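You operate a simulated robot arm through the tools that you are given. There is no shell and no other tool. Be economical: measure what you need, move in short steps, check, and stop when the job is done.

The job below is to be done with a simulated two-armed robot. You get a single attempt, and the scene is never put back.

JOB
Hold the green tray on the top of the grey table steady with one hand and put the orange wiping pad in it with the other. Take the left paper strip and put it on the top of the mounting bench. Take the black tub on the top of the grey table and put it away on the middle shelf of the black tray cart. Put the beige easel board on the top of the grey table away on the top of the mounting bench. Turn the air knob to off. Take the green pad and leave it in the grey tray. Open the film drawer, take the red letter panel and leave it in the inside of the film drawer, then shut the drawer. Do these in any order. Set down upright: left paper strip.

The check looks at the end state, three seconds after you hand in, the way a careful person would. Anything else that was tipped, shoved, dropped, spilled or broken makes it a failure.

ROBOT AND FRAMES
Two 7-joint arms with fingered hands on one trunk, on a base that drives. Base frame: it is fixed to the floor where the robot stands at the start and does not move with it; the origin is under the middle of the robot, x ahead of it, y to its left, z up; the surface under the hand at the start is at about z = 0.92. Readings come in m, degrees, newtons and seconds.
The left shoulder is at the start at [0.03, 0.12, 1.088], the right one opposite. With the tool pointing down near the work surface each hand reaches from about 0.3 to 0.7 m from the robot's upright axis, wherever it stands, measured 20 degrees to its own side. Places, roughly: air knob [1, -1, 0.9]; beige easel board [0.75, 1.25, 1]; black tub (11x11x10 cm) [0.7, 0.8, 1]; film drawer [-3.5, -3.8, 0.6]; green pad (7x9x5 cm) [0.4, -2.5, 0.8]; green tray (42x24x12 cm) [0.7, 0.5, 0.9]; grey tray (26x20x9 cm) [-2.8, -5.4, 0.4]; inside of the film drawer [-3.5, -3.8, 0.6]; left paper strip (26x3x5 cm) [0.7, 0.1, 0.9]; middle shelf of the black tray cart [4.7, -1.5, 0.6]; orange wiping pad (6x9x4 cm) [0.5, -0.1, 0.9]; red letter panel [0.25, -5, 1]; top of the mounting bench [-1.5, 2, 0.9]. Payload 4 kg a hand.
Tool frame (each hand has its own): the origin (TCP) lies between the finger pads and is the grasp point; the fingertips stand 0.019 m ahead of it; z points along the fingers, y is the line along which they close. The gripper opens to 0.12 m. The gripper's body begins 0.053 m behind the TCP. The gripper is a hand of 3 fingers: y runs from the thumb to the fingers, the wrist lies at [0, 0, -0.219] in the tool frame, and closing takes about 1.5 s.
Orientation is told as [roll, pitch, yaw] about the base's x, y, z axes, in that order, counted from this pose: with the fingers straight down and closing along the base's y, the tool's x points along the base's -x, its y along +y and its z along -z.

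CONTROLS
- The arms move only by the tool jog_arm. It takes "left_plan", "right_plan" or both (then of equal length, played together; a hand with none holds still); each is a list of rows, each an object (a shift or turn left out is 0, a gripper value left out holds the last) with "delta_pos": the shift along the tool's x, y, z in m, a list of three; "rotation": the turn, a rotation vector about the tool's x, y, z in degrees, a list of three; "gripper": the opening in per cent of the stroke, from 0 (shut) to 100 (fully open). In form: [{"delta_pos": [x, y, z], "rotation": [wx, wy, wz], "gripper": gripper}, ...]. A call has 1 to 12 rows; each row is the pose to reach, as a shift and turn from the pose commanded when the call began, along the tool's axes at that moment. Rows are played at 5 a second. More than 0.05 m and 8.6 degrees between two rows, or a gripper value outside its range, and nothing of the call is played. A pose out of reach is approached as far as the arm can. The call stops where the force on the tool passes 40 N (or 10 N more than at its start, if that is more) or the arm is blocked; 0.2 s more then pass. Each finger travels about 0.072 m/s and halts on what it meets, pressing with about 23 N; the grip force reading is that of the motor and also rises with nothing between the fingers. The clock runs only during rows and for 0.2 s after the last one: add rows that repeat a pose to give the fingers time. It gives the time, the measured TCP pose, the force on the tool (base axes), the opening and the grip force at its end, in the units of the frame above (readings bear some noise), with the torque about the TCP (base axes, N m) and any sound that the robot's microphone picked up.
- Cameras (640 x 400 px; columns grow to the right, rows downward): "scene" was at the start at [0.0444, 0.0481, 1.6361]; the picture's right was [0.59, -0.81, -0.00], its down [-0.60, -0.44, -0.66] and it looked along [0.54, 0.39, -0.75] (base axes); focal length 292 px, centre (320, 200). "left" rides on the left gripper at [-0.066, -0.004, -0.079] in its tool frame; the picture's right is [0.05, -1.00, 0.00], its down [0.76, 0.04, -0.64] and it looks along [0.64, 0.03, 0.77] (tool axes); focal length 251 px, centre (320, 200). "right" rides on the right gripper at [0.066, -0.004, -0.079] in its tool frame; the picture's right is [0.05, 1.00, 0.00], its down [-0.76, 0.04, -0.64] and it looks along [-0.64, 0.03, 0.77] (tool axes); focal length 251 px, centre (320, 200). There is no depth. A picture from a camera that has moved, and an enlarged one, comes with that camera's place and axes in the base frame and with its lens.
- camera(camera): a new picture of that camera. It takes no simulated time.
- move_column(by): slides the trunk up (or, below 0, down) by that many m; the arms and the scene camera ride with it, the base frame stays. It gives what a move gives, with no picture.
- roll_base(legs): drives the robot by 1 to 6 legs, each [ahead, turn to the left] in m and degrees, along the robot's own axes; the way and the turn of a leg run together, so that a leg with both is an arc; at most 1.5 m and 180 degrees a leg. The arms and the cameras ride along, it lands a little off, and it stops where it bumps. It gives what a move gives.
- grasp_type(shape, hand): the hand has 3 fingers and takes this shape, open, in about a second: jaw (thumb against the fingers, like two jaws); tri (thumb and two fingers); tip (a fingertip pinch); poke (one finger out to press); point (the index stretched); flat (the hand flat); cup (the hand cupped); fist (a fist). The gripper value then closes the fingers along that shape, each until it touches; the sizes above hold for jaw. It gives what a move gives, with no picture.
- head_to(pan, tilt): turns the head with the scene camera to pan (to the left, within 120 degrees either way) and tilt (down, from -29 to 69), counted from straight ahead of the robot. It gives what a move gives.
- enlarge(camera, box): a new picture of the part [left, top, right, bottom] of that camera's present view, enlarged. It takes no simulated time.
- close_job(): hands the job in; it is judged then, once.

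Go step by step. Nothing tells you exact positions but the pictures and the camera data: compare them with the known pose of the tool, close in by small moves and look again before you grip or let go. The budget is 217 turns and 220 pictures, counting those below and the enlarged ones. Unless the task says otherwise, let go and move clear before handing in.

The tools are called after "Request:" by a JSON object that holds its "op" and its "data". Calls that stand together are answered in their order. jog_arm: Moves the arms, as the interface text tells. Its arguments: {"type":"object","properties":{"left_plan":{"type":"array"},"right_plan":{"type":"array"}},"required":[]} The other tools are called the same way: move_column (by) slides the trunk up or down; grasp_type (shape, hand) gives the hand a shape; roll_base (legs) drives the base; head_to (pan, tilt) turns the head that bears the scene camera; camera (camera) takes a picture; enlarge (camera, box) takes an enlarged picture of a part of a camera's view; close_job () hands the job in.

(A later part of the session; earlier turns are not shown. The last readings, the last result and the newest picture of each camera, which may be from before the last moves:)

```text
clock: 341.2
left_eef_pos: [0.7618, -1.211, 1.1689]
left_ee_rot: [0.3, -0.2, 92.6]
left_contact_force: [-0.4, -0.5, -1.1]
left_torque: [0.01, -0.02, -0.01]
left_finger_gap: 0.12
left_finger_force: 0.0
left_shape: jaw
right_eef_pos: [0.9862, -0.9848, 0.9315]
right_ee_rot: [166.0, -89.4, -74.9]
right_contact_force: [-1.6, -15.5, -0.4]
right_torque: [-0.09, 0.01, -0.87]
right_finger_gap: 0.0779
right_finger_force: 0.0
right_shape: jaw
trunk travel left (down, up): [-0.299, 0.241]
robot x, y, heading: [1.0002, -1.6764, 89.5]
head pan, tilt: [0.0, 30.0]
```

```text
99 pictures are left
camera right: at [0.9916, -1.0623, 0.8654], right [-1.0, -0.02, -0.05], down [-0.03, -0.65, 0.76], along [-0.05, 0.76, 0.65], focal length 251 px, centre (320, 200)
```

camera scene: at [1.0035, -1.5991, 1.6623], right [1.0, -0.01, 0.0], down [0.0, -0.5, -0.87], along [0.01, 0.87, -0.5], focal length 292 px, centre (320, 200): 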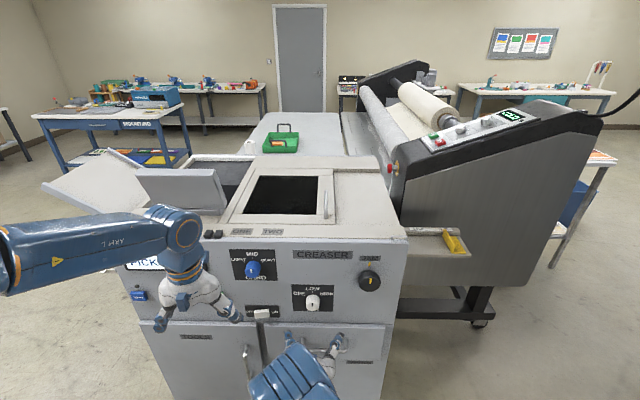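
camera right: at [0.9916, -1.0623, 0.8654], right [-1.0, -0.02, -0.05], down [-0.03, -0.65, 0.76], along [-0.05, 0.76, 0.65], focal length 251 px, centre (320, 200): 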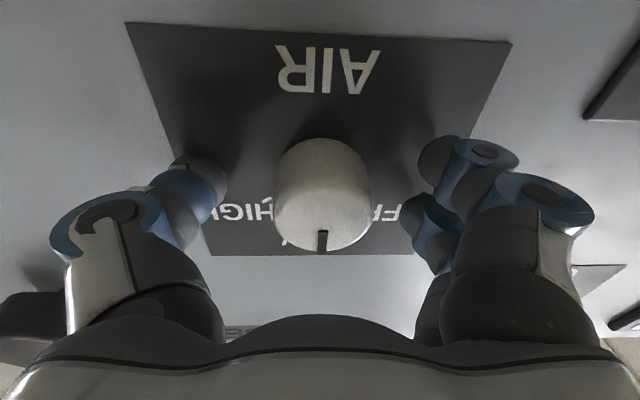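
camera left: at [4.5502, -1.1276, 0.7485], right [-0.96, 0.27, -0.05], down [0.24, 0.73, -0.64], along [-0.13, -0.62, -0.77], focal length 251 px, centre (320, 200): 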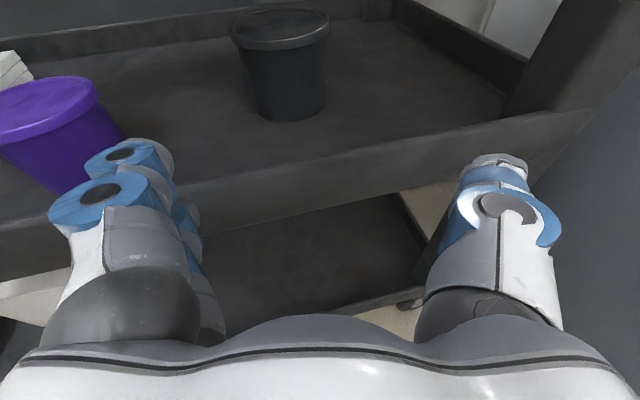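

The tips touch the panel, so I'll back off 4 mm and close on the knob.

Request:
{"op": "jog_arm", "data": {"right_plan": [{"delta_pos": [0, 0, -0.004]}, {"delta_pos": [0, 0, -0.005], "gripper": 25}, {"delta_pos": [0, 0, -0.005], "gripper": 25}, {"delta_pos": [0, 0, -0.005], "gripper": 25}, {"delta_pos": [0, 0, -0.005], "gripper": 25}]}}

Request:
{"op": "camera", "data": {"camera": "right"}}

```text
clock: 342.4
left_eef_pos: [0.7621, -1.2099, 1.167]
left_ee_rot: [0.4, -0.2, 92.6]
left_contact_force: [0.9, -0.2, -0.2]
left_torque: [0.03, 0.0, -0.02]
left_finger_gap: 0.12
left_finger_force: 0.1
left_shape: jaw
right_eef_pos: [0.9858, -0.9866, 0.9324]
right_ee_rot: [164.9, -89.3, -73.7]
right_contact_force: [0.2, 3.5, 1.8]
right_torque: [0.01, -0.01, 0.0]
right_finger_gap: 0.0319
right_finger_force: 23.0
right_shape: jaw
trunk travel left (down, up): [-0.299, 0.241]
robot x, y, heading: [1.0013, -1.6711, 89.5]
head pan, tilt: [0.0, 30.0]
```

```text
98 pictures are left
camera right: at [0.9919, -1.0648, 0.8658], right [-1.0, -0.02, -0.05], down [-0.03, -0.65, 0.76], along [-0.05, 0.76, 0.65], focal length 251 px, centre (320, 200)
```

right: 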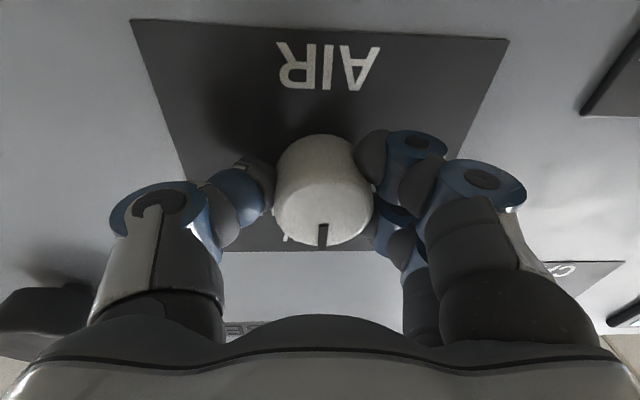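

Gripped. I'll turn counter-clockwise toward OFF.

Request:
{"op": "jog_arm", "data": {"right_plan": [{"delta_pos": [0, 0, 0], "rotation": [0, 0, -7.5]}, {"delta_pos": [0, 0, 0], "rotation": [0, 0, -15]}, {"delta_pos": [0, 0, 0], "rotation": [0, 0, -22.5]}, {"delta_pos": [0, 0, 0], "rotation": [0, 0, -30]}, {"delta_pos": [0, 0, 0], "rotation": [0, 0, -37.5]}, {"delta_pos": [0, 0, 0], "rotation": [0, 0, -45]}, {"delta_pos": [0, 0, 0], "rotation": [0, 0, -53]}, {"delta_pos": [0, 0, 0], "rotation": [0, 0, -53]}]}}

Request:
{"op": "camera", "data": {"camera": "right"}}

```text
clock: 344.2
left_eef_pos: [0.7627, -1.2106, 1.1679]
left_ee_rot: [0.4, -0.3, 92.6]
left_contact_force: [0.3, -0.4, 0.1]
left_torque: [0.01, -0.01, -0.01]
left_finger_gap: 0.1199
left_finger_force: 0.0
left_shape: jaw
right_eef_pos: [0.9864, -0.9879, 0.9327]
right_ee_rot: [-90.9, -37.1, -178.2]
right_contact_force: [6.5, 4.1, 8.8]
right_torque: [0.04, 0.05, -0.07]
right_finger_gap: 0.031
right_finger_force: 23.3
right_shape: jaw
trunk travel left (down, up): [-0.299, 0.241]
robot x, y, heading: [1.0014, -1.672, 89.7]
head pan, tilt: [0.0, 30.0]
```

```text
97 pictures are left
camera right: at [1.0443, -1.0644, 0.8952], right [-0.56, 0.0, -0.83], down [-0.62, -0.66, 0.42], along [-0.55, 0.75, 0.37], focal length 251 px, centre (320, 200)
```

right: 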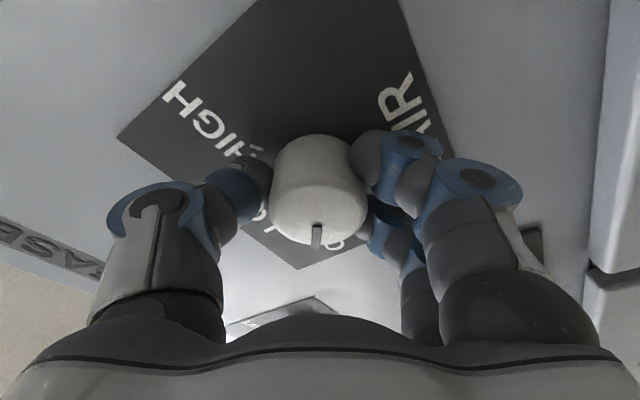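

The knob turned with the hand. I'll open, back away, and verify.

Request:
{"op": "jog_arm", "data": {"right_plan": [{"delta_pos": [0, 0, 0], "gripper": 60}, {"delta_pos": [0, 0, 0], "gripper": 70}, {"delta_pos": [0, 0, 0], "gripper": 70}, {"delta_pos": [0, 0, -0.03], "gripper": 70}, {"delta_pos": [0, 0, -0.07], "gripper": 70}, {"delta_pos": [0, 0, -0.11], "gripper": 70}, {"delta_pos": [0, 0, -0.14], "gripper": 70}]}}

Request:
{"op": "enlarge", "data": {"camera": "scene", "box": [270, 265, 350, 325]}}

```text
clock: 345.8
left_eef_pos: [0.7624, -1.2108, 1.1681]
left_ee_rot: [0.4, -0.1, 92.5]
left_contact_force: [0.2, -0.1, 0.8]
left_torque: [0.02, 0.01, 0.0]
left_finger_gap: 0.1201
left_finger_force: 0.1
left_shape: jaw
right_eef_pos: [0.9897, -1.1271, 0.9312]
right_ee_rot: [-90.9, -37.2, -178.3]
right_contact_force: [0.0, -0.9, 0.0]
right_torque: [0.02, -0.01, 0.0]
right_finger_gap: 0.0835
right_finger_force: 0.0
right_shape: jaw
trunk travel left (down, up): [-0.299, 0.241]
robot x, y, heading: [1.002, -1.6728, 89.8]
head pan, tilt: [0.0, 30.0]
```

```text
6.67 times, centred on (310, 295) of scene
camera zoom: at [1.0027, -1.6006, 1.6624], right [1.0, -0.01, 0.0], down [0.0, -0.5, -0.87], along [0.01, 0.87, -0.5], focal length 1946 px, centre (387, -433)
```

zoom: 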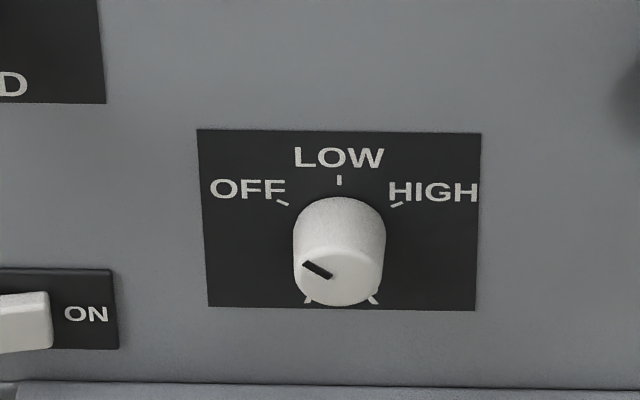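

The pointer now lines up with OFF, so the knob is done. I'll return the right hand to its normal pose and head for the green pad.

Request:
{"op": "jog_arm", "data": {"right_plan": [{"delta_pos": [0, 0, -0.01], "rotation": [0, 0, 7.6], "gripper": 100}, {"delta_pos": [0, 0, -0.02], "rotation": [0, 0, 15.2]}, {"delta_pos": [0, 0, -0.03], "rotation": [0, 0, 22.8]}, {"delta_pos": [0, 0, -0.04], "rotation": [0, 0, 30.4]}, {"delta_pos": [0, 0, -0.05], "rotation": [0, 0, 38]}, {"delta_pos": [0, 0, -0.05], "rotation": [0, 0, 45.6]}, {"delta_pos": [0, 0, -0.05], "rotation": [0, 0, 53]}]}}

Request:
{"op": "jog_arm", "data": {"right_plan": [{"delta_pos": [-0.021, -0.021, -0.004], "rotation": [0, 7.5, 0]}, {"delta_pos": [-0.042, -0.042, -0.008], "rotation": [0, 15, 0]}, {"delta_pos": [-0.063, -0.063, -0.012], "rotation": [0, 22.5, 0]}, {"delta_pos": [-0.084, -0.084, -0.016], "rotation": [0, 30, 0]}, {"delta_pos": [-0.105, -0.105, -0.02], "rotation": [0, 37.5, 0]}, {"delta_pos": [-0.126, -0.126, -0.024], "rotation": [0, 45, 0]}, {"delta_pos": [-0.147, -0.147, -0.028], "rotation": [0, 52.5, 0]}, {"delta_pos": [-0.168, -0.168, -0.032], "rotation": [0, 60, 0]}, {"delta_pos": [-0.189, -0.189, -0.036], "rotation": [0, 67.5, 0]}, {"delta_pos": [-0.21, -0.21, -0.04], "rotation": [0, 75, 0]}, {"delta_pos": [-0.231, -0.231, -0.044], "rotation": [0, 82.5, 0]}, {"delta_pos": [-0.252, -0.252, -0.048], "rotation": [0, 90, 0]}]}}

Request:
{"op": "roll_base", "data": {"legs": [[0, 13], [0, 13], [0, 12]]}}

Request:
{"op": "roll_base", "data": {"legs": [[0, 13], [0, 13], [0, 12]]}}

Request:
{"op": "roll_base", "data": {"legs": [[0, 13]]}}

Request:
{"op": "head_to", "data": {"pan": 30, "tilt": 35}}

Request:
{"op": "camera", "data": {"camera": "scene"}}

```text
clock: 347.4
left_eef_pos: [0.7613, -1.2097, 1.1676]
left_ee_rot: [0.5, -0.1, 92.6]
left_contact_force: [-0.2, -0.3, -0.6]
left_torque: [0.02, 0.01, 0.03]
left_finger_gap: 0.1199
left_finger_force: 0.1
left_shape: jaw
right_eef_pos: [0.9899, -1.178, 0.9295]
right_ee_rot: [155.4, -89.4, -64.2]
right_contact_force: [-0.5, -0.6, 0.1]
right_torque: [-0.01, -0.03, 0.01]
right_finger_gap: 0.1201
right_finger_force: 0.0
right_shape: jaw
trunk travel left (down, up): [-0.299, 0.241]
robot x, y, heading: [1.0033, -1.6731, 89.7]
head pan, tilt: [0.0, 30.0]
```

```text
clock: 350.0
left_eef_pos: [0.7629, -1.2092, 1.1668]
left_ee_rot: [0.4, -0.2, 92.6]
left_contact_force: [0.6, -0.1, -0.5]
left_torque: [-0.01, 0.01, -0.02]
left_finger_gap: 0.1197
left_finger_force: 0.1
left_shape: jaw
right_eef_pos: [1.2452, -1.2236, 1.1822]
right_ee_rot: [0.3, -0.6, 91.1]
right_contact_force: [-0.6, 0.4, 0.4]
right_torque: [0.0, -0.01, 0.03]
right_finger_gap: 0.12
right_finger_force: 0.0
right_shape: jaw
trunk travel left (down, up): [-0.299, 0.241]
robot x, y, heading: [0.9972, -1.6726, 89.7]
head pan, tilt: [0.0, 30.0]
```

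```text
clock: 352.8
left_eef_pos: [0.5284, -1.454, 1.1667]
left_ee_rot: [0.3, -0.1, 130.4]
left_contact_force: [-0.3, 0.2, -0.2]
left_torque: [0.01, -0.01, -0.03]
left_finger_gap: 0.1202
left_finger_force: 0.0
left_shape: jaw
right_eef_pos: [0.9164, -1.1701, 1.1816]
right_ee_rot: [0.2, -0.7, 129.0]
right_contact_force: [-0.6, -0.2, 0.8]
right_torque: [-0.02, -0.03, -0.01]
right_finger_gap: 0.1199
right_finger_force: 0.1
right_shape: jaw
trunk travel left (down, up): [-0.299, 0.241]
robot x, y, heading: [1.0339, -1.6469, 127.7]
head pan, tilt: [0.0, 30.0]
```

```text
clock: 355.6
left_eef_pos: [0.5135, -1.8048, 1.1678]
left_ee_rot: [0.4, -0.1, 168.1]
left_contact_force: [1.2, -0.2, -0.1]
left_torque: [0.01, 0.04, 0.0]
left_finger_gap: 0.12
left_finger_force: 0.0
left_shape: jaw
right_eef_pos: [0.646, -1.3411, 1.1802]
right_ee_rot: [0.2, -0.7, 166.7]
right_contact_force: [-0.6, -0.1, 0.0]
right_torque: [0.04, 0.01, 0.04]
right_finger_gap: 0.12
right_finger_force: 0.1
right_shape: jaw
trunk travel left (down, up): [-0.299, 0.241]
robot x, y, heading: [1.0433, -1.6027, 165.4]
head pan, tilt: [0.0, 30.0]
```

```text
clock: 356.8
left_eef_pos: [0.5702, -1.9207, 1.167]
left_ee_rot: [0.3, -0.1, -178.9]
left_contact_force: [0.2, -0.3, 0.4]
left_torque: [0.0, -0.02, 0.01]
left_finger_gap: 0.12
left_finger_force: 0.0
left_shape: jaw
right_eef_pos: [0.5976, -1.4398, 1.1803]
right_ee_rot: [0.0, -0.7, 179.8]
right_contact_force: [-0.3, 0.3, -0.4]
right_torque: [0.04, 0.01, 0.0]
right_finger_gap: 0.12
right_finger_force: 0.0
right_shape: jaw
trunk travel left (down, up): [-0.299, 0.241]
robot x, y, heading: [1.0417, -1.589, 178.4]
head pan, tilt: [0.0, 30.0]
```

```text
clock: 357.8
left_eef_pos: [0.5697, -1.9189, 1.1678]
left_ee_rot: [0.4, -0.1, -179.0]
left_contact_force: [0.3, -0.4, 0.5]
left_torque: [0.01, -0.03, 0.02]
left_finger_gap: 0.1199
left_finger_force: 0.1
left_shape: jaw
right_eef_pos: [0.5958, -1.4367, 1.1815]
right_ee_rot: [0.1, -0.8, 179.7]
right_contact_force: [-0.8, 0.6, -0.9]
right_torque: [-0.02, -0.04, 0.0]
right_finger_gap: 0.1203
right_finger_force: 0.1
right_shape: jaw
trunk travel left (down, up): [-0.299, 0.241]
robot x, y, heading: [1.0432, -1.5871, 178.5]
head pan, tilt: [30.0, 35.0]
```

```text
95 pictures are left
camera scene: at [0.9848, -1.6273, 1.6546], right [-0.48, 0.88, 0.0], down [0.5, 0.27, -0.82], along [-0.72, -0.39, -0.57], focal length 292 px, centre (320, 200)
```

scene: 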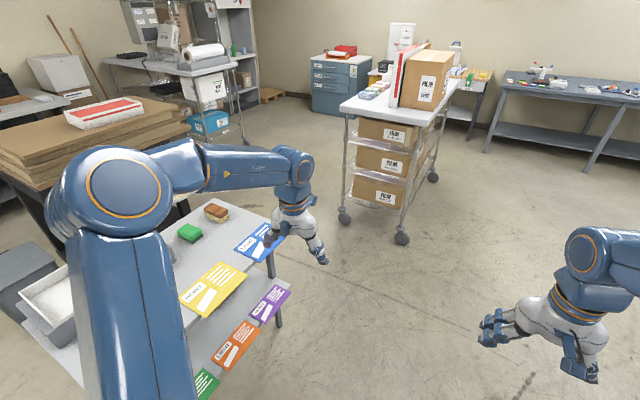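

The green pad is at about [0.42,-2.56] on the label table. I'll drive over and face the table from this side.

Request:
{"op": "roll_base", "data": {"legs": [[0.5, 0], [0, 13], [0, 13], [0, 12]]}}

Request:
{"op": "roll_base", "data": {"legs": [[0, 13], [0, 13], [0, 12]]}}

Request:
{"op": "roll_base", "data": {"legs": [[0, 14]]}}

Request:
{"op": "head_to", "data": {"pan": 0, "tilt": 45}}

Request:
{"op": "camera", "data": {"camera": "scene"}}

```text
clock: 363.1
left_eef_pos: [0.3739, -2.1271, 1.1667]
left_ee_rot: [0.3, -0.2, -141.3]
left_contact_force: [1.1, -0.3, 0.1]
left_torque: [-0.02, 0.07, -0.01]
left_finger_gap: 0.1201
left_finger_force: 0.0
left_shape: jaw
right_eef_pos: [0.1, -1.7305, 1.1802]
right_ee_rot: [0.2, -0.7, -142.7]
right_contact_force: [-1.0, -0.5, -0.4]
right_torque: [0.01, 0.01, -0.01]
right_finger_gap: 0.1197
right_finger_force: 0.1
right_shape: jaw
trunk travel left (down, up): [-0.299, 0.241]
robot x, y, heading: [0.5176, -1.5367, -143.8]
head pan, tilt: [30.0, 35.0]
```

```text
clock: 366.2
left_eef_pos: [0.7595, -2.1012, 1.1657]
left_ee_rot: [0.1, -0.1, -104.0]
left_contact_force: [0.0, -0.4, -0.7]
left_torque: [0.04, 0.03, -0.01]
left_finger_gap: 0.1199
left_finger_force: 0.1
left_shape: jaw
right_eef_pos: [0.303, -1.9515, 1.181]
right_ee_rot: [0.1, -0.6, -105.3]
right_contact_force: [0.4, 0.2, 0.4]
right_torque: [0.02, 0.02, 0.02]
right_finger_gap: 0.1198
right_finger_force: 0.1
right_shape: jaw
trunk travel left (down, up): [-0.299, 0.241]
robot x, y, heading: [0.4725, -1.5309, -104.9]
head pan, tilt: [30.0, 35.0]
stopped in leg 3: the robot was blocked; the commanded pose is now the measured one
```

```text
clock: 367.4
left_eef_pos: [0.8878, -2.0141, 1.1681]
left_ee_rot: [0.3, -0.4, -90.0]
left_contact_force: [-0.1, -0.4, -0.3]
left_torque: [-0.01, 0.04, -0.05]
left_finger_gap: 0.1202
left_finger_force: 0.1
left_shape: jaw
right_eef_pos: [0.4062, -1.9799, 1.1812]
right_ee_rot: [0.2, -0.8, -91.3]
right_contact_force: [0.4, 0.9, 0.0]
right_torque: [-0.02, -0.04, -0.01]
right_finger_gap: 0.1199
right_finger_force: 0.1
right_shape: jaw
trunk travel left (down, up): [-0.299, 0.241]
robot x, y, heading: [0.4552, -1.5315, -90.5]
head pan, tilt: [30.0, 35.0]
```

```text
clock: 368.4
left_eef_pos: [0.8875, -2.015, 1.168]
left_ee_rot: [0.4, -0.2, -90.0]
left_contact_force: [-0.7, 0.3, -0.3]
left_torque: [0.0, 0.02, -0.02]
left_finger_gap: 0.1199
left_finger_force: 0.0
left_shape: jaw
right_eef_pos: [0.407, -1.9807, 1.1818]
right_ee_rot: [0.1, -0.7, -91.5]
right_contact_force: [0.9, -0.5, 0.2]
right_torque: [0.02, -0.01, 0.0]
right_finger_gap: 0.1203
right_finger_force: 0.0
right_shape: jaw
trunk travel left (down, up): [-0.299, 0.241]
robot x, y, heading: [0.459, -1.5342, -90.8]
head pan, tilt: [0.0, 45.0]
```

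```text
94 pictures are left
camera scene: at [0.4541, -1.5925, 1.6398], right [-1.0, 0.01, 0.0], down [0.01, 0.71, -0.71], along [-0.01, -0.71, -0.71], focal length 292 px, centre (320, 200)
```

scene: 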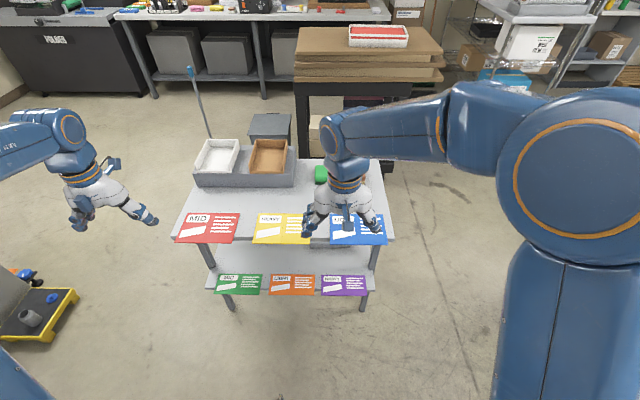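

Request:
{"op": "roll_base", "data": {"legs": [[0.29, 0]]}}

Request:
{"op": "jog_arm", "data": {"right_plan": [{"delta_pos": [-0.04, 0.005, 0.01], "rotation": [0, -5.8, 0]}, {"delta_pos": [-0.08, 0.01, 0.02], "rotation": [0, -11.7, 0]}, {"delta_pos": [-0.12, 0.015, 0.04], "rotation": [0, -17.5, 0]}, {"delta_pos": [-0.16, 0.02, 0.06], "rotation": [0, -23.3, 0]}, {"delta_pos": [-0.19, 0.025, 0.09], "rotation": [0, -29.2, 0]}, {"delta_pos": [-0.21, 0.03, 0.12], "rotation": [0, -35, 0]}, {"delta_pos": [-0.21, 0.03, 0.12], "rotation": [0, -35, 0]}]}}

Request:
{"op": "camera", "data": {"camera": "right"}}

Request:
{"op": "camera", "data": {"camera": "scene"}}

```text
clock: 370.4
left_eef_pos: [0.8828, -2.308, 1.1675]
left_ee_rot: [0.3, -0.1, -90.2]
left_contact_force: [0.2, -0.1, -0.2]
left_torque: [0.0, 0.0, 0.01]
left_finger_gap: 0.1203
left_finger_force: 0.1
left_shape: jaw
right_eef_pos: [0.4027, -2.2716, 1.1801]
right_ee_rot: [0.2, -0.7, -91.5]
right_contact_force: [-0.4, -0.4, -0.4]
right_torque: [0.0, -0.01, -0.01]
right_finger_gap: 0.12
right_finger_force: 0.1
right_shape: jaw
trunk travel left (down, up): [-0.299, 0.241]
robot x, y, heading: [0.4542, -1.8252, -91.1]
head pan, tilt: [0.0, 45.0]
```

```text
clock: 372.0
left_eef_pos: [0.8816, -2.3063, 1.1682]
left_ee_rot: [0.3, -0.2, -90.0]
left_contact_force: [0.8, -0.3, 0.5]
left_torque: [-0.02, 0.04, 0.01]
left_finger_gap: 0.1202
left_finger_force: 0.1
left_shape: jaw
right_eef_pos: [0.4249, -2.4829, 1.0637]
right_ee_rot: [0.3, -35.8, -91.7]
right_contact_force: [0.4, 0.3, -0.2]
right_torque: [-0.01, -0.01, 0.0]
right_finger_gap: 0.1201
right_finger_force: 0.2
right_shape: jaw
trunk travel left (down, up): [-0.299, 0.241]
robot x, y, heading: [0.449, -1.8235, -90.9]
head pan, tilt: [0.0, 45.0]
```

```text
93 pictures are left
camera right: at [0.4263, -2.3834, 1.0895], right [1.0, 0.02, -0.03], down [0.03, -0.24, 0.97], along [0.01, -0.97, -0.24], focal length 251 px, centre (320, 200)
```

right: 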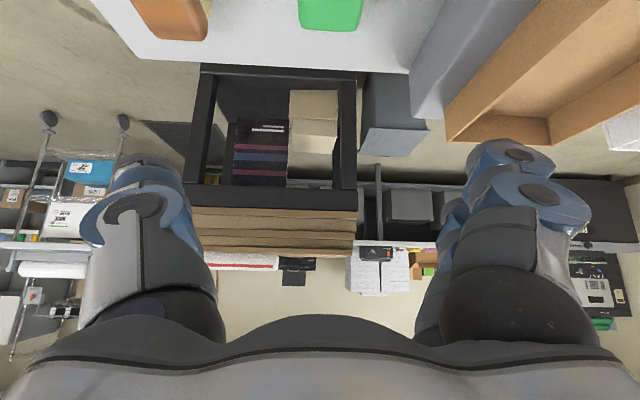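

```text
92 pictures are left
camera scene: at [0.4498, -1.8826, 1.6398], right [-1.0, 0.02, 0.0], down [0.01, 0.71, -0.71], along [-0.01, -0.71, -0.71], focal length 292 px, centre (320, 200)
```

scene: 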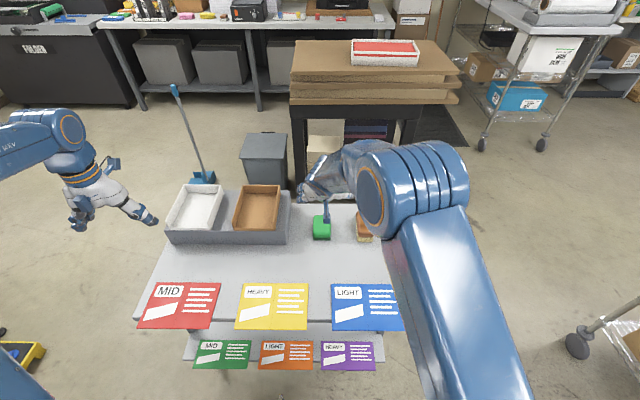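

The pad's top center is about [0.438,-2.525,0.866]. I'll come down most of the way and check.

Request:
{"op": "jog_arm", "data": {"right_plan": [{"delta_pos": [0.019, 0.003, 0.04], "gripper": 80}, {"delta_pos": [0.037, 0.006, 0.08], "gripper": 80}, {"delta_pos": [0.056, 0.009, 0.12], "gripper": 80}, {"delta_pos": [0.075, 0.013, 0.16], "gripper": 80}, {"delta_pos": [0.075, 0.013, 0.16], "gripper": 80}]}}

Request:
{"op": "camera", "data": {"camera": "right"}}

Request:
{"op": "enlarge", "data": {"camera": "scene", "box": [260, 170, 420, 270]}}

```text
clock: 373.2
left_eef_pos: [0.8819, -2.3052, 1.1684]
left_ee_rot: [0.2, -0.1, -90.1]
left_contact_force: [0.2, 0.0, 0.7]
left_torque: [-0.02, 0.03, 0.01]
left_finger_gap: 0.1201
left_finger_force: 0.2
left_shape: jaw
right_eef_pos: [0.4379, -2.5139, 0.8906]
right_ee_rot: [0.2, -35.8, -91.7]
right_contact_force: [-0.2, -0.1, 0.6]
right_torque: [0.0, -0.07, 0.01]
right_finger_gap: 0.0965
right_finger_force: 0.0
right_shape: jaw
trunk travel left (down, up): [-0.299, 0.241]
robot x, y, heading: [0.4501, -1.8272, -91.1]
head pan, tilt: [0.0, 45.0]
```

```text
91 pictures are left
camera right: at [0.4393, -2.4156, 0.9164], right [1.0, 0.02, -0.03], down [0.03, -0.24, 0.97], along [0.01, -0.97, -0.25], focal length 251 px, centre (320, 200)
```

right: 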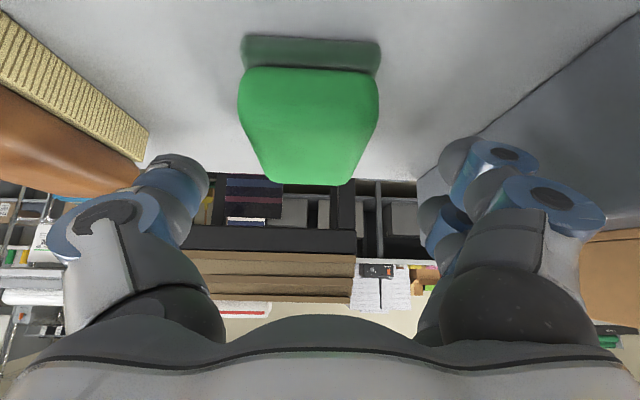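

```text
4.00 times, centred on (340, 220) of scene
camera zoom: at [0.4508, -1.8824, 1.6398], right [-1.0, 0.02, 0.0], down [0.01, 0.71, -0.71], along [-0.01, -0.71, -0.71], focal length 1167 px, centre (240, 120)
```

zoom: 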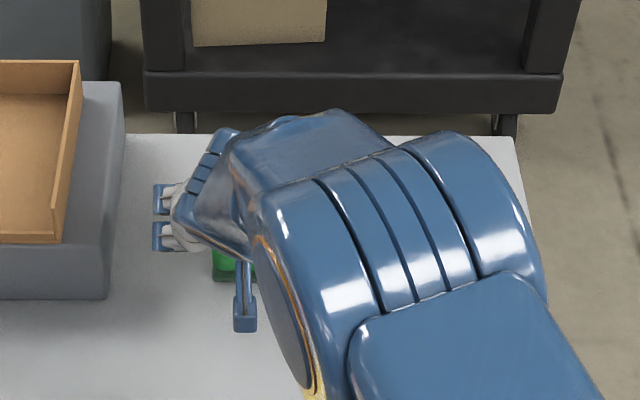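

Request:
{"op": "jog_arm", "data": {"right_plan": [{"delta_pos": [0.003, -0.002, 0.025]}, {"delta_pos": [0.005, -0.004, 0.045]}, {"delta_pos": [0.0074, -0.004, 0.06]}, {"delta_pos": [0.0074, -0.004, 0.06], "gripper": 35}, {"delta_pos": [0.0074, -0.004, 0.06], "gripper": 35}, {"delta_pos": [0.0074, -0.004, 0.06], "gripper": 35}, {"delta_pos": [0.0074, -0.004, 0.06], "gripper": 35}, {"delta_pos": [0.0074, -0.004, 0.06], "gripper": 35}]}}

Request:
{"op": "camera", "data": {"camera": "right"}}

```text
clock: 375.0
left_eef_pos: [0.8827, -2.3041, 1.1698]
left_ee_rot: [0.3, -0.5, -90.0]
left_contact_force: [0.9, -0.6, 0.4]
left_torque: [0.02, -0.02, -0.02]
left_finger_gap: 0.1202
left_finger_force: 0.0
left_shape: jaw
right_eef_pos: [0.4356, -2.5449, 0.8407]
right_ee_rot: [0.3, -36.0, -91.6]
right_contact_force: [1.2, -0.5, 27.3]
right_torque: [-0.19, 0.19, 0.04]
right_finger_gap: 0.0554
right_finger_force: 22.8
right_shape: jaw
trunk travel left (down, up): [-0.299, 0.241]
robot x, y, heading: [0.4497, -1.8233, -91.0]
head pan, tilt: [0.0, 45.0]
```

```text
89 pictures are left
camera right: at [0.4348, -2.4446, 0.8664], right [1.0, 0.02, -0.03], down [0.03, -0.24, 0.97], along [0.01, -0.97, -0.24], focal length 251 px, centre (320, 200)
```

right: 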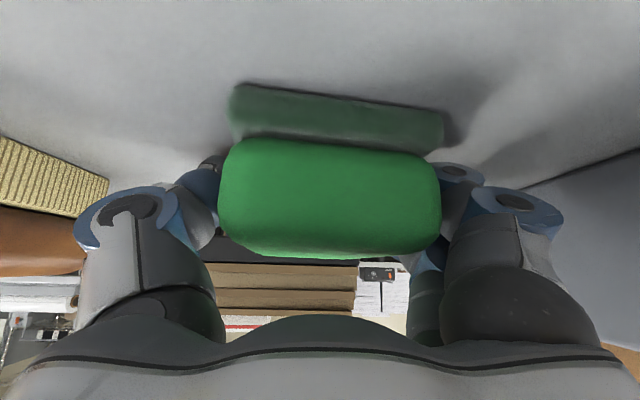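

Request:
{"op": "jog_arm", "data": {"right_plan": [{"delta_pos": [-0.018, 0, -0.025]}, {"delta_pos": [-0.043, 0, -0.06]}, {"delta_pos": [-0.07, 0, -0.097]}, {"delta_pos": [-0.098, 0, -0.135]}, {"delta_pos": [-0.125, 0, -0.172]}, {"delta_pos": [-0.15, 0, -0.21]}, {"delta_pos": [-0.16, 0, -0.25]}, {"delta_pos": [-0.16, 0, -0.25]}]}}

Request:
{"op": "camera", "data": {"camera": "right"}}

Request:
{"op": "camera", "data": {"camera": "scene"}}

```text
clock: 376.8
left_eef_pos: [0.8822, -2.3073, 1.1674]
left_ee_rot: [0.3, -0.1, -90.1]
left_contact_force: [-0.2, -0.2, -0.5]
left_torque: [-0.02, -0.02, 0.01]
left_finger_gap: 0.1202
left_finger_force: 0.1
left_shape: jaw
right_eef_pos: [0.4338, -2.5291, 1.1319]
right_ee_rot: [0.1, -35.6, -91.8]
right_contact_force: [0.8, 0.1, -1.3]
right_torque: [0.01, 0.01, 0.0]
right_finger_gap: 0.0538
right_finger_force: 22.9
right_shape: jaw
trunk travel left (down, up): [-0.299, 0.241]
robot x, y, heading: [0.4488, -1.8181, -91.0]
head pan, tilt: [0.0, 45.0]
```

```text
88 pictures are left
camera right: at [0.4343, -2.43, 1.1582], right [1.0, 0.02, -0.03], down [0.03, -0.25, 0.97], along [0.01, -0.97, -0.25], focal length 251 px, centre (320, 200)
```

right: 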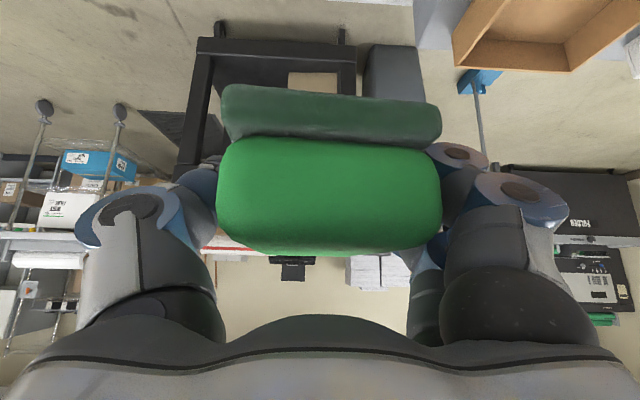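

```text
87 pictures are left
camera scene: at [0.4507, -1.8848, 1.6396], right [-1.0, 0.02, 0.0], down [0.01, 0.71, -0.71], along [-0.01, -0.71, -0.71], focal length 292 px, centre (320, 200)
```

scene: 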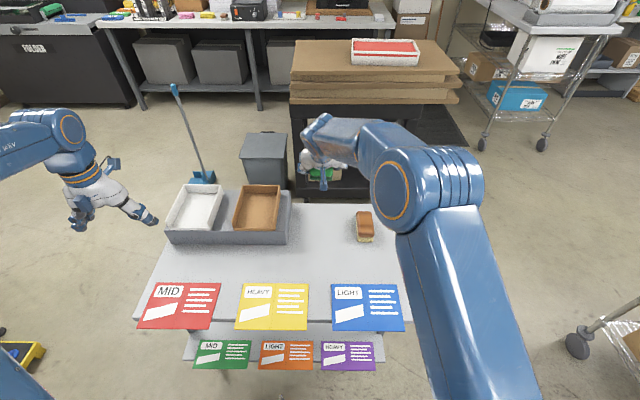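

Green pad secured. Next is the red letter panel near [0.25,-5,1], so I'll look up at the far bench.

Request:
{"op": "head_to", "data": {"pan": 0, "tilt": 14}}

Request:
{"op": "camera", "data": {"camera": "scene"}}

Request:
{"op": "enlarge", "data": {"camera": "scene", "box": [200, 100, 480, 275]}}

```text
clock: 377.7
left_eef_pos: [0.883, -2.3073, 1.1672]
left_ee_rot: [0.3, -0.3, -90.0]
left_contact_force: [-0.2, 0.1, 0.7]
left_torque: [-0.06, 0.02, 0.01]
left_finger_gap: 0.1199
left_finger_force: 0.1
left_shape: jaw
right_eef_pos: [0.4338, -2.5287, 1.1319]
right_ee_rot: [0.1, -35.8, -91.6]
right_contact_force: [-0.5, -0.2, -1.0]
right_torque: [0.01, -0.02, 0.02]
right_finger_gap: 0.054
right_finger_force: 22.5
right_shape: jaw
trunk travel left (down, up): [-0.299, 0.241]
robot x, y, heading: [0.4517, -1.8225, -91.1]
head pan, tilt: [0.0, 14.0]
```

```text
86 pictures are left
camera scene: at [0.4505, -1.8957, 1.6881], right [-1.0, 0.02, 0.0], down [0.0, 0.24, -0.97], along [-0.02, -0.97, -0.24], focal length 292 px, centre (320, 200)
```

scene: 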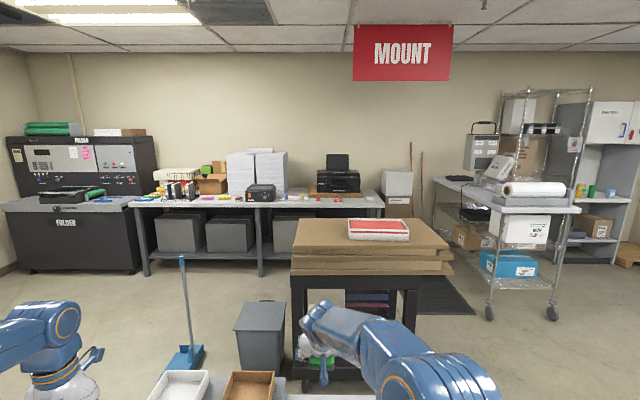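

```text
2.29 times, centred on (340, 188) of scene
camera zoom: at [0.4505, -1.8957, 1.6881], right [-1.0, 0.02, 0.0], down [0.0, 0.24, -0.97], along [-0.02, -0.97, -0.24], focal length 667 px, centre (274, 229)
```

zoom: 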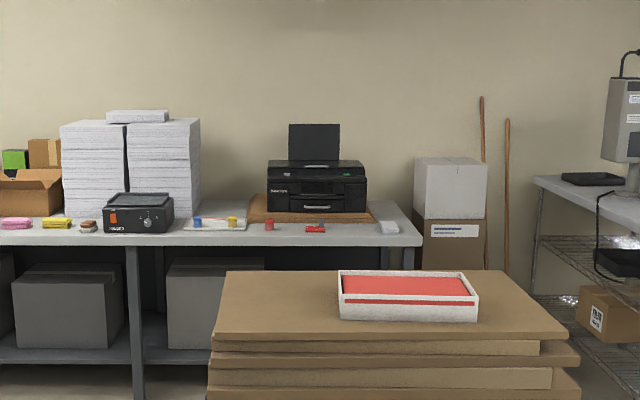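

The small red item on the far bench near [0.2,-5,0.93] looks like the panel. I'll take the route right of the label table and the cardboard stack, first backing off and turning.

Request:
{"op": "roll_base", "data": {"legs": [[-0.2, 0], [0, -13], [0, -13], [0, -12]]}}

Request:
{"op": "roll_base", "data": {"legs": [[0, -12], [0, -8], [0.85, 0]]}}

Request:
{"op": "roll_base", "data": {"legs": [[0, 13], [0, 13], [0, 12]]}}

Request:
{"op": "roll_base", "data": {"legs": [[0, 10], [0, 10]]}}

Request:
{"op": "head_to", "data": {"pan": 0, "tilt": 30}}

Request:
{"op": "camera", "data": {"camera": "scene"}}

```text
clock: 381.9
left_eef_pos: [0.4987, -2.2683, 1.1677]
left_ee_rot: [0.4, -0.1, -127.8]
left_contact_force: [0.2, 0.0, -0.3]
left_torque: [-0.04, -0.01, 0.0]
left_finger_gap: 0.1201
left_finger_force: 0.0
left_shape: jaw
right_eef_pos: [0.0099, -2.1704, 1.1304]
right_ee_rot: [0.4, -35.6, -129.4]
right_contact_force: [-0.1, 0.1, -0.3]
right_torque: [-0.01, 0.0, 0.0]
right_finger_gap: 0.0531
right_finger_force: 22.8
right_shape: jaw
trunk travel left (down, up): [-0.299, 0.241]
robot x, y, heading: [0.4951, -1.6572, -129.9]
head pan, tilt: [0.0, 14.0]
stopped in leg 4: the robot was blocked; the commanded pose is now the measured one
```

```text
clock: 387.9
left_eef_pos: [-0.4522, -2.658, 1.1667]
left_ee_rot: [0.3, 0.0, -147.8]
left_contact_force: [-1.7, 0.0, -0.9]
left_torque: [0.0, -0.05, 0.03]
left_finger_gap: 0.1199
left_finger_force: 0.0
left_shape: jaw
right_eef_pos: [-0.8782, -2.3983, 1.131]
right_ee_rot: [0.3, -35.6, -149.1]
right_contact_force: [-0.1, -0.8, -1.2]
right_torque: [-0.02, -0.01, 0.04]
right_finger_gap: 0.0532
right_finger_force: 22.5
right_shape: jaw
trunk travel left (down, up): [-0.299, 0.241]
robot x, y, heading: [-0.2502, -2.0741, -150.0]
head pan, tilt: [0.0, 14.0]
```

```text
clock: 390.7
left_eef_pos: [-0.0557, -2.6637, 1.1653]
left_ee_rot: [0.2, 0.1, -110.3]
left_contact_force: [0.9, -0.5, -0.9]
left_torque: [0.02, 0.03, 0.0]
left_finger_gap: 0.12
left_finger_force: 0.2
left_shape: jaw
right_eef_pos: [-0.5537, -2.7165, 1.1297]
right_ee_rot: [0.1, -35.4, -111.8]
right_contact_force: [0.0, -0.9, -1.3]
right_torque: [0.05, 0.08, -0.01]
right_finger_gap: 0.0531
right_finger_force: 23.6
right_shape: jaw
trunk travel left (down, up): [-0.299, 0.241]
robot x, y, heading: [-0.2967, -2.0567, -112.2]
head pan, tilt: [0.0, 14.0]
stopped in leg 3: the robot was blocked; the commanded pose is now the measured one
```

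```text
clock: 392.5
left_eef_pos: [0.1355, -2.5443, 1.1681]
left_ee_rot: [0.4, 0.0, -90.5]
left_contact_force: [0.6, 0.3, -0.1]
left_torque: [-0.01, 0.05, -0.03]
left_finger_gap: 0.1199
left_finger_force: 0.1
left_shape: jaw
right_eef_pos: [-0.3142, -2.7642, 1.1318]
right_ee_rot: [0.2, -35.6, -92.1]
right_contact_force: [0.3, -0.3, -0.9]
right_torque: [-0.01, 0.02, 0.03]
right_finger_gap: 0.0531
right_finger_force: 23.5
right_shape: jaw
trunk travel left (down, up): [-0.299, 0.241]
robot x, y, heading: [-0.3291, -2.0539, -91.9]
head pan, tilt: [0.0, 14.0]
```

```text
clock: 393.3
left_eef_pos: [0.1353, -2.545, 1.1669]
left_ee_rot: [0.3, 0.0, -90.5]
left_contact_force: [-0.2, -0.4, -0.2]
left_torque: [-0.01, 0.0, 0.0]
left_finger_gap: 0.1199
left_finger_force: 0.1
left_shape: jaw
right_eef_pos: [-0.3144, -2.7657, 1.1312]
right_ee_rot: [0.3, -35.5, -92.0]
right_contact_force: [-0.3, -0.1, -0.8]
right_torque: [0.01, -0.05, 0.0]
right_finger_gap: 0.053
right_finger_force: 23.4
right_shape: jaw
trunk travel left (down, up): [-0.299, 0.241]
robot x, y, heading: [-0.3225, -2.0556, -91.8]
head pan, tilt: [0.0, 30.0]
```

```text
84 pictures are left
camera scene: at [-0.3277, -2.1241, 1.6624], right [-1.0, 0.03, 0.0], down [0.02, 0.5, -0.87], along [-0.03, -0.87, -0.5], focal length 292 px, centre (320, 200)
```

scene: 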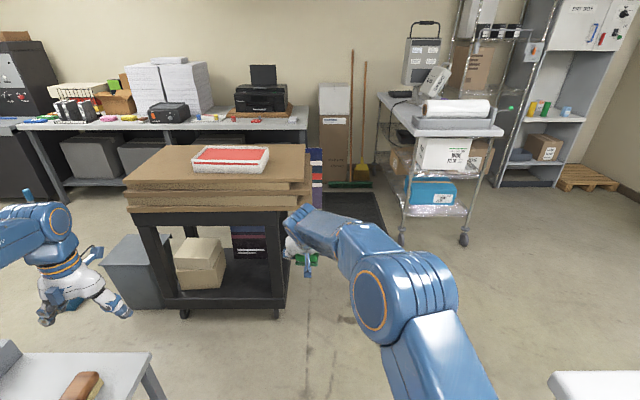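

The lane between the stack and the shelf cart is open. I'll tuck the pad hand in and drive down toward the gap beside the bench.

Request:
{"op": "jog_arm", "data": {"right_plan": [{"delta_pos": [0.0192, -0.0278, -0.0303]}, {"delta_pos": [0.0384, -0.0556, -0.0606]}, {"delta_pos": [0.0577, -0.0833, -0.0909]}, {"delta_pos": [0.0769, -0.1111, -0.1212]}, {"delta_pos": [0.0961, -0.1389, -0.1516]}, {"delta_pos": [0.1153, -0.1667, -0.1819]}, {"delta_pos": [0.1346, -0.1944, -0.2122]}, {"delta_pos": [0.1538, -0.2222, -0.2425]}, {"delta_pos": [0.173, -0.25, -0.2728]}, {"delta_pos": [0.173, -0.25, -0.2728]}]}}

Request:
{"op": "roll_base", "data": {"legs": [[0, -13], [1.5, 0], [0.55, 0]]}}

Request:
{"op": "head_to", "data": {"pan": 45, "tilt": 35}}

Request:
{"op": "camera", "data": {"camera": "scene"}}

```text
clock: 395.5
left_eef_pos: [0.1353, -2.5462, 1.1669]
left_ee_rot: [0.4, -0.1, -90.5]
left_contact_force: [-1.2, -0.1, -0.1]
left_torque: [0.04, 0.0, -0.03]
left_finger_gap: 0.1198
left_finger_force: 0.0
left_shape: jaw
right_eef_pos: [-0.5556, -2.4572, 1.251]
right_ee_rot: [0.2, -35.5, -91.9]
right_contact_force: [-0.2, 0.1, 0.0]
right_torque: [0.04, 0.01, -0.01]
right_finger_gap: 0.053
right_finger_force: 23.3
right_shape: jaw
trunk travel left (down, up): [-0.299, 0.241]
robot x, y, heading: [-0.3302, -2.0553, -92.0]
head pan, tilt: [0.0, 30.0]
```

```text
clock: 406.1
left_eef_pos: [-0.4993, -4.5352, 1.1672]
left_ee_rot: [0.2, -0.3, -106.1]
left_contact_force: [0.0, -0.1, 0.7]
left_torque: [0.0, -0.05, 0.0]
left_finger_gap: 0.12
left_finger_force: 0.1
left_shape: jaw
right_eef_pos: [-1.128, -4.269, 1.2539]
right_ee_rot: [0.7, -36.2, -106.3]
right_contact_force: [28.3, -0.3, 17.2]
right_torque: [0.13, 0.26, -0.12]
right_finger_gap: 0.0564
right_finger_force: 23.5
right_shape: jaw
trunk travel left (down, up): [-0.299, 0.241]
robot x, y, heading: [-0.799, -3.9406, -112.0]
head pan, tilt: [0.0, 30.0]
stopped in leg 3: the force on the tool passed its limit at 48 N (the readings are from after the stop); the commanded pose is now the measured one
```

```text
clock: 407.2
left_eef_pos: [-0.4956, -4.5346, 1.1669]
left_ee_rot: [0.1, -0.3, -106.1]
left_contact_force: [0.3, -0.4, 0.7]
left_torque: [0.0, -0.03, 0.02]
left_finger_gap: 0.1203
left_finger_force: 0.1
left_shape: jaw
right_eef_pos: [-1.1283, -4.2663, 1.2542]
right_ee_rot: [0.3, -35.8, -106.4]
right_contact_force: [30.5, -0.1, 20.7]
right_torque: [0.07, 0.39, -0.13]
right_finger_gap: 0.0561
right_finger_force: 23.3
right_shape: jaw
trunk travel left (down, up): [-0.299, 0.241]
robot x, y, heading: [-0.8026, -3.9473, -111.8]
head pan, tilt: [45.0, 35.0]
```

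```text
83 pictures are left
camera scene: at [-0.7496, -4.0027, 1.6545], right [-0.92, -0.39, 0.01], down [-0.23, 0.53, -0.82], along [0.32, -0.75, -0.57], focal length 292 px, centre (320, 200)
```

scene: 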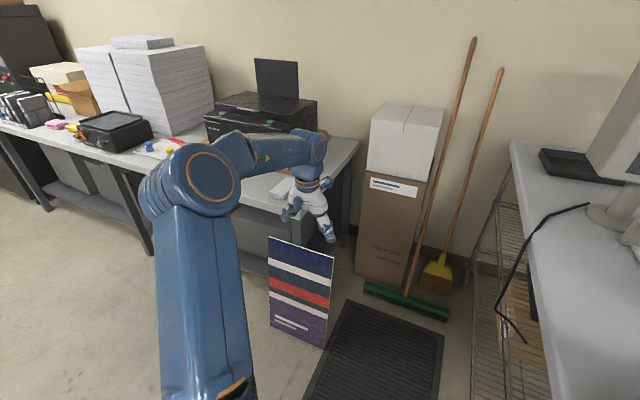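

The right hand touched something on the shelf cart. I'll look before moving.

Request:
{"op": "head_to", "data": {"pan": -40, "tilt": 35}}

Request:
{"op": "camera", "data": {"camera": "scene"}}

Request:
{"op": "camera", "data": {"camera": "right"}}

```text
clock: 408.8
left_eef_pos: [-0.4965, -4.5355, 1.1662]
left_ee_rot: [0.0, -0.3, -106.0]
left_contact_force: [-0.5, -0.3, -0.5]
left_torque: [0.02, -0.03, 0.0]
left_finger_gap: 0.12
left_finger_force: 0.2
left_shape: jaw
right_eef_pos: [-1.1293, -4.2668, 1.2538]
right_ee_rot: [0.4, -35.9, -106.5]
right_contact_force: [29.1, -1.1, 22.8]
right_torque: [0.14, 0.42, -0.09]
right_finger_gap: 0.0561
right_finger_force: 22.9
right_shape: jaw
trunk travel left (down, up): [-0.299, 0.241]
robot x, y, heading: [-0.7979, -3.9422, -111.8]
head pan, tilt: [-40.0, 35.0]
```

```text
82 pictures are left
camera scene: at [-0.8617, -3.9629, 1.655], right [-0.47, 0.88, 0.0], down [0.5, 0.27, -0.82], along [-0.73, -0.39, -0.57], focal length 292 px, centre (320, 200)
```

scene: 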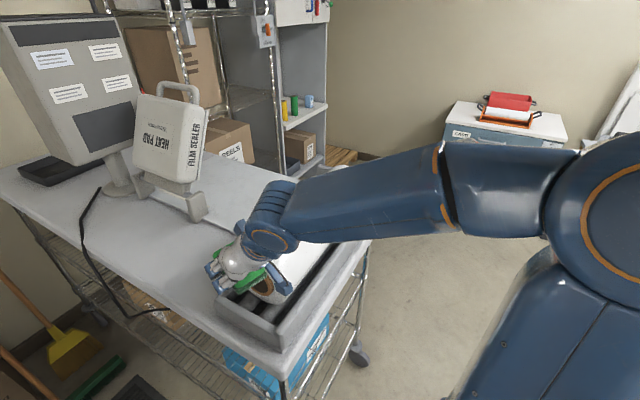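

```text
81 pictures are left
camera right: at [-1.1023, -4.1699, 1.2798], right [0.97, -0.24, -0.03], down [-0.03, -0.24, 0.97], along [-0.24, -0.94, -0.24], focal length 251 px, centre (320, 200)
```

right: 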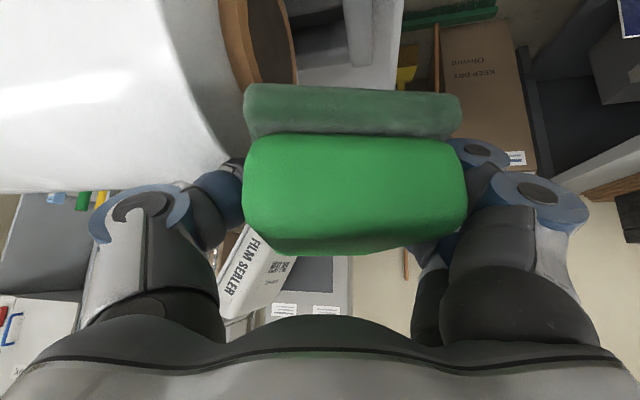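

The thumb side leans on the film roll. I'll lift up and away from it gently.

Request:
{"op": "jog_arm", "data": {"right_plan": [{"delta_pos": [-0.006, 0.01, -0.008]}, {"delta_pos": [-0.018, 0.03, -0.024]}, {"delta_pos": [-0.04, 0.06, -0.055]}, {"delta_pos": [-0.06, 0.09, -0.085]}, {"delta_pos": [-0.06, 0.13, -0.085]}, {"delta_pos": [-0.06, 0.17, -0.085]}, {"delta_pos": [-0.06, 0.17, -0.085]}]}}

Request:
{"op": "camera", "data": {"camera": "scene"}}

```text
clock: 410.4
left_eef_pos: [-0.5034, -4.5348, 1.1677]
left_ee_rot: [0.3, -0.2, -106.2]
left_contact_force: [0.0, 0.2, 0.7]
left_torque: [0.0, -0.02, 0.04]
left_finger_gap: 0.12
left_finger_force: 0.0
left_shape: jaw
right_eef_pos: [-0.9734, -4.3143, 1.3563]
right_ee_rot: [0.8, -35.6, -107.0]
right_contact_force: [-0.5, 0.6, -0.8]
right_torque: [0.02, -0.03, 0.01]
right_finger_gap: 0.0528
right_finger_force: 23.2
right_shape: jaw
trunk travel left (down, up): [-0.299, 0.241]
robot x, y, heading: [-0.8007, -3.941, -111.9]
head pan, tilt: [-40.0, 35.0]
```

```text
80 pictures are left
camera scene: at [-0.8706, -3.9637, 1.6546], right [-0.47, 0.88, 0.0], down [0.51, 0.27, -0.82], along [-0.72, -0.38, -0.57], focal length 292 px, centre (320, 200)
```

scene: 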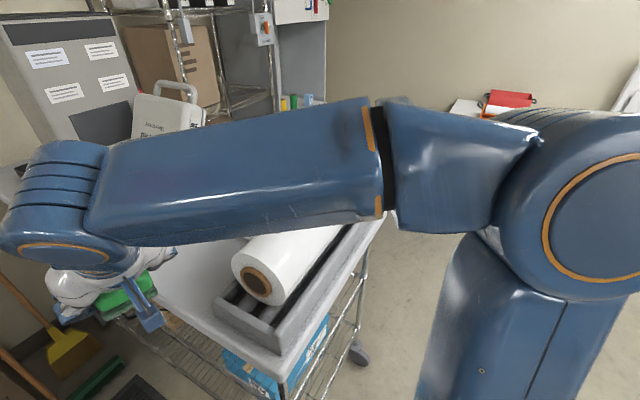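

The roll is still seated in its cradle. I'll raise the left hand for clearance and arc into the gap in front of the bench.

Request:
{"op": "jog_arm", "data": {"left_plan": [{"delta_pos": [0, 0, -0.04]}, {"delta_pos": [0, -0.03, -0.08]}, {"delta_pos": [0, -0.06, -0.11]}, {"delta_pos": [0, -0.1, -0.12]}]}}

Request:
{"op": "roll_base", "data": {"legs": [[0.06, 13], [0.06, 13], [0.06, 12]]}}

Request:
{"op": "roll_base", "data": {"legs": [[0.06, 13], [0.06, 13], [0, 12]]}}

Request:
{"op": "head_to", "data": {"pan": -10, "tilt": 40}}

Request:
{"op": "camera", "data": {"camera": "scene"}}

```text
clock: 411.4
left_eef_pos: [-0.6017, -4.5059, 1.2897]
left_ee_rot: [0.4, -0.2, -106.1]
left_contact_force: [0.0, 0.6, 0.3]
left_torque: [0.0, -0.03, 0.01]
left_finger_gap: 0.12
left_finger_force: 0.0
left_shape: jaw
right_eef_pos: [-0.9758, -4.313, 1.3546]
right_ee_rot: [0.7, -35.5, -107.0]
right_contact_force: [-0.4, 0.0, -1.5]
right_torque: [-0.01, 0.02, -0.01]
right_finger_gap: 0.0526
right_finger_force: 22.8
right_shape: jaw
trunk travel left (down, up): [-0.299, 0.241]
robot x, y, heading: [-0.805, -3.944, -111.9]
head pan, tilt: [-40.0, 35.0]
```

```text
clock: 412.6
left_eef_pos: [-0.5157, -4.4653, 1.2859]
left_ee_rot: [-0.1, -0.3, -97.5]
left_contact_force: [0.2, 0.4, 0.3]
left_torque: [0.02, 0.01, 0.0]
left_finger_gap: 0.1197
left_finger_force: 0.0
left_shape: jaw
right_eef_pos: [-0.9121, -4.334, 1.3558]
right_ee_rot: [0.3, -35.6, -97.6]
right_contact_force: [0.0, -0.1, 0.0]
right_torque: [-0.05, 0.0, -0.02]
right_finger_gap: 0.0524
right_finger_force: 22.6
right_shape: jaw
trunk travel left (down, up): [-0.299, 0.241]
robot x, y, heading: [-0.8001, -3.9398, -111.0]
head pan, tilt: [-40.0, 35.0]
stopped in leg 1: the robot was blocked; the commanded pose is now the measured one
```

```text
clock: 413.3
left_eef_pos: [-0.5186, -4.4653, 1.2868]
left_ee_rot: [0.1, -0.3, -97.3]
left_contact_force: [0.9, 0.4, -0.6]
left_torque: [-0.02, -0.01, 0.0]
left_finger_gap: 0.1196
left_finger_force: 0.2
left_shape: jaw
right_eef_pos: [-0.9158, -4.3322, 1.355]
right_ee_rot: [0.5, -35.5, -97.6]
right_contact_force: [-0.6, -0.2, -0.8]
right_torque: [-0.02, -0.01, 0.01]
right_finger_gap: 0.0523
right_finger_force: 22.9
right_shape: jaw
trunk travel left (down, up): [-0.299, 0.241]
robot x, y, heading: [-0.7976, -3.9404, -111.0]
head pan, tilt: [-40.0, 35.0]
stopped in leg 1: the robot was blocked; the commanded pose is now the measured one
```

```text
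clock: 414.3
left_eef_pos: [-0.5185, -4.4655, 1.286]
left_ee_rot: [0.0, -0.3, -97.4]
left_contact_force: [0.1, -0.5, -0.8]
left_torque: [-0.01, 0.0, 0.01]
left_finger_gap: 0.1203
left_finger_force: 0.0
left_shape: jaw
right_eef_pos: [-0.9149, -4.3342, 1.3568]
right_ee_rot: [0.6, -35.7, -97.6]
right_contact_force: [1.2, -0.2, -0.4]
right_torque: [0.03, 0.06, -0.01]
right_finger_gap: 0.0524
right_finger_force: 23.0
right_shape: jaw
trunk travel left (down, up): [-0.299, 0.241]
robot x, y, heading: [-0.8009, -3.941, -111.1]
head pan, tilt: [-10.0, 40.0]
```

```text
79 pictures are left
camera scene: at [-0.8363, -3.9929, 1.647], right [-0.86, 0.52, 0.0], down [0.33, 0.55, -0.77], along [-0.4, -0.66, -0.64], focal length 292 px, centre (320, 200)
```

scene: 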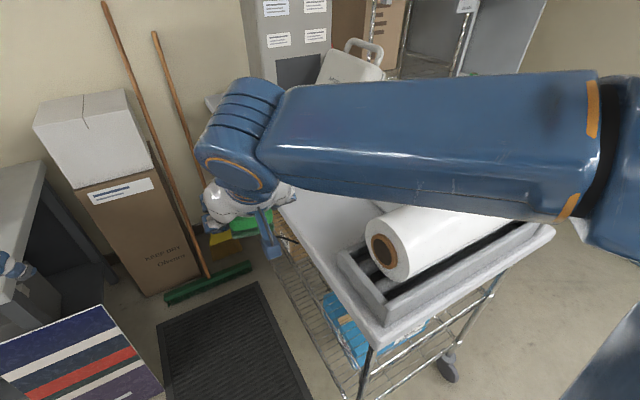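

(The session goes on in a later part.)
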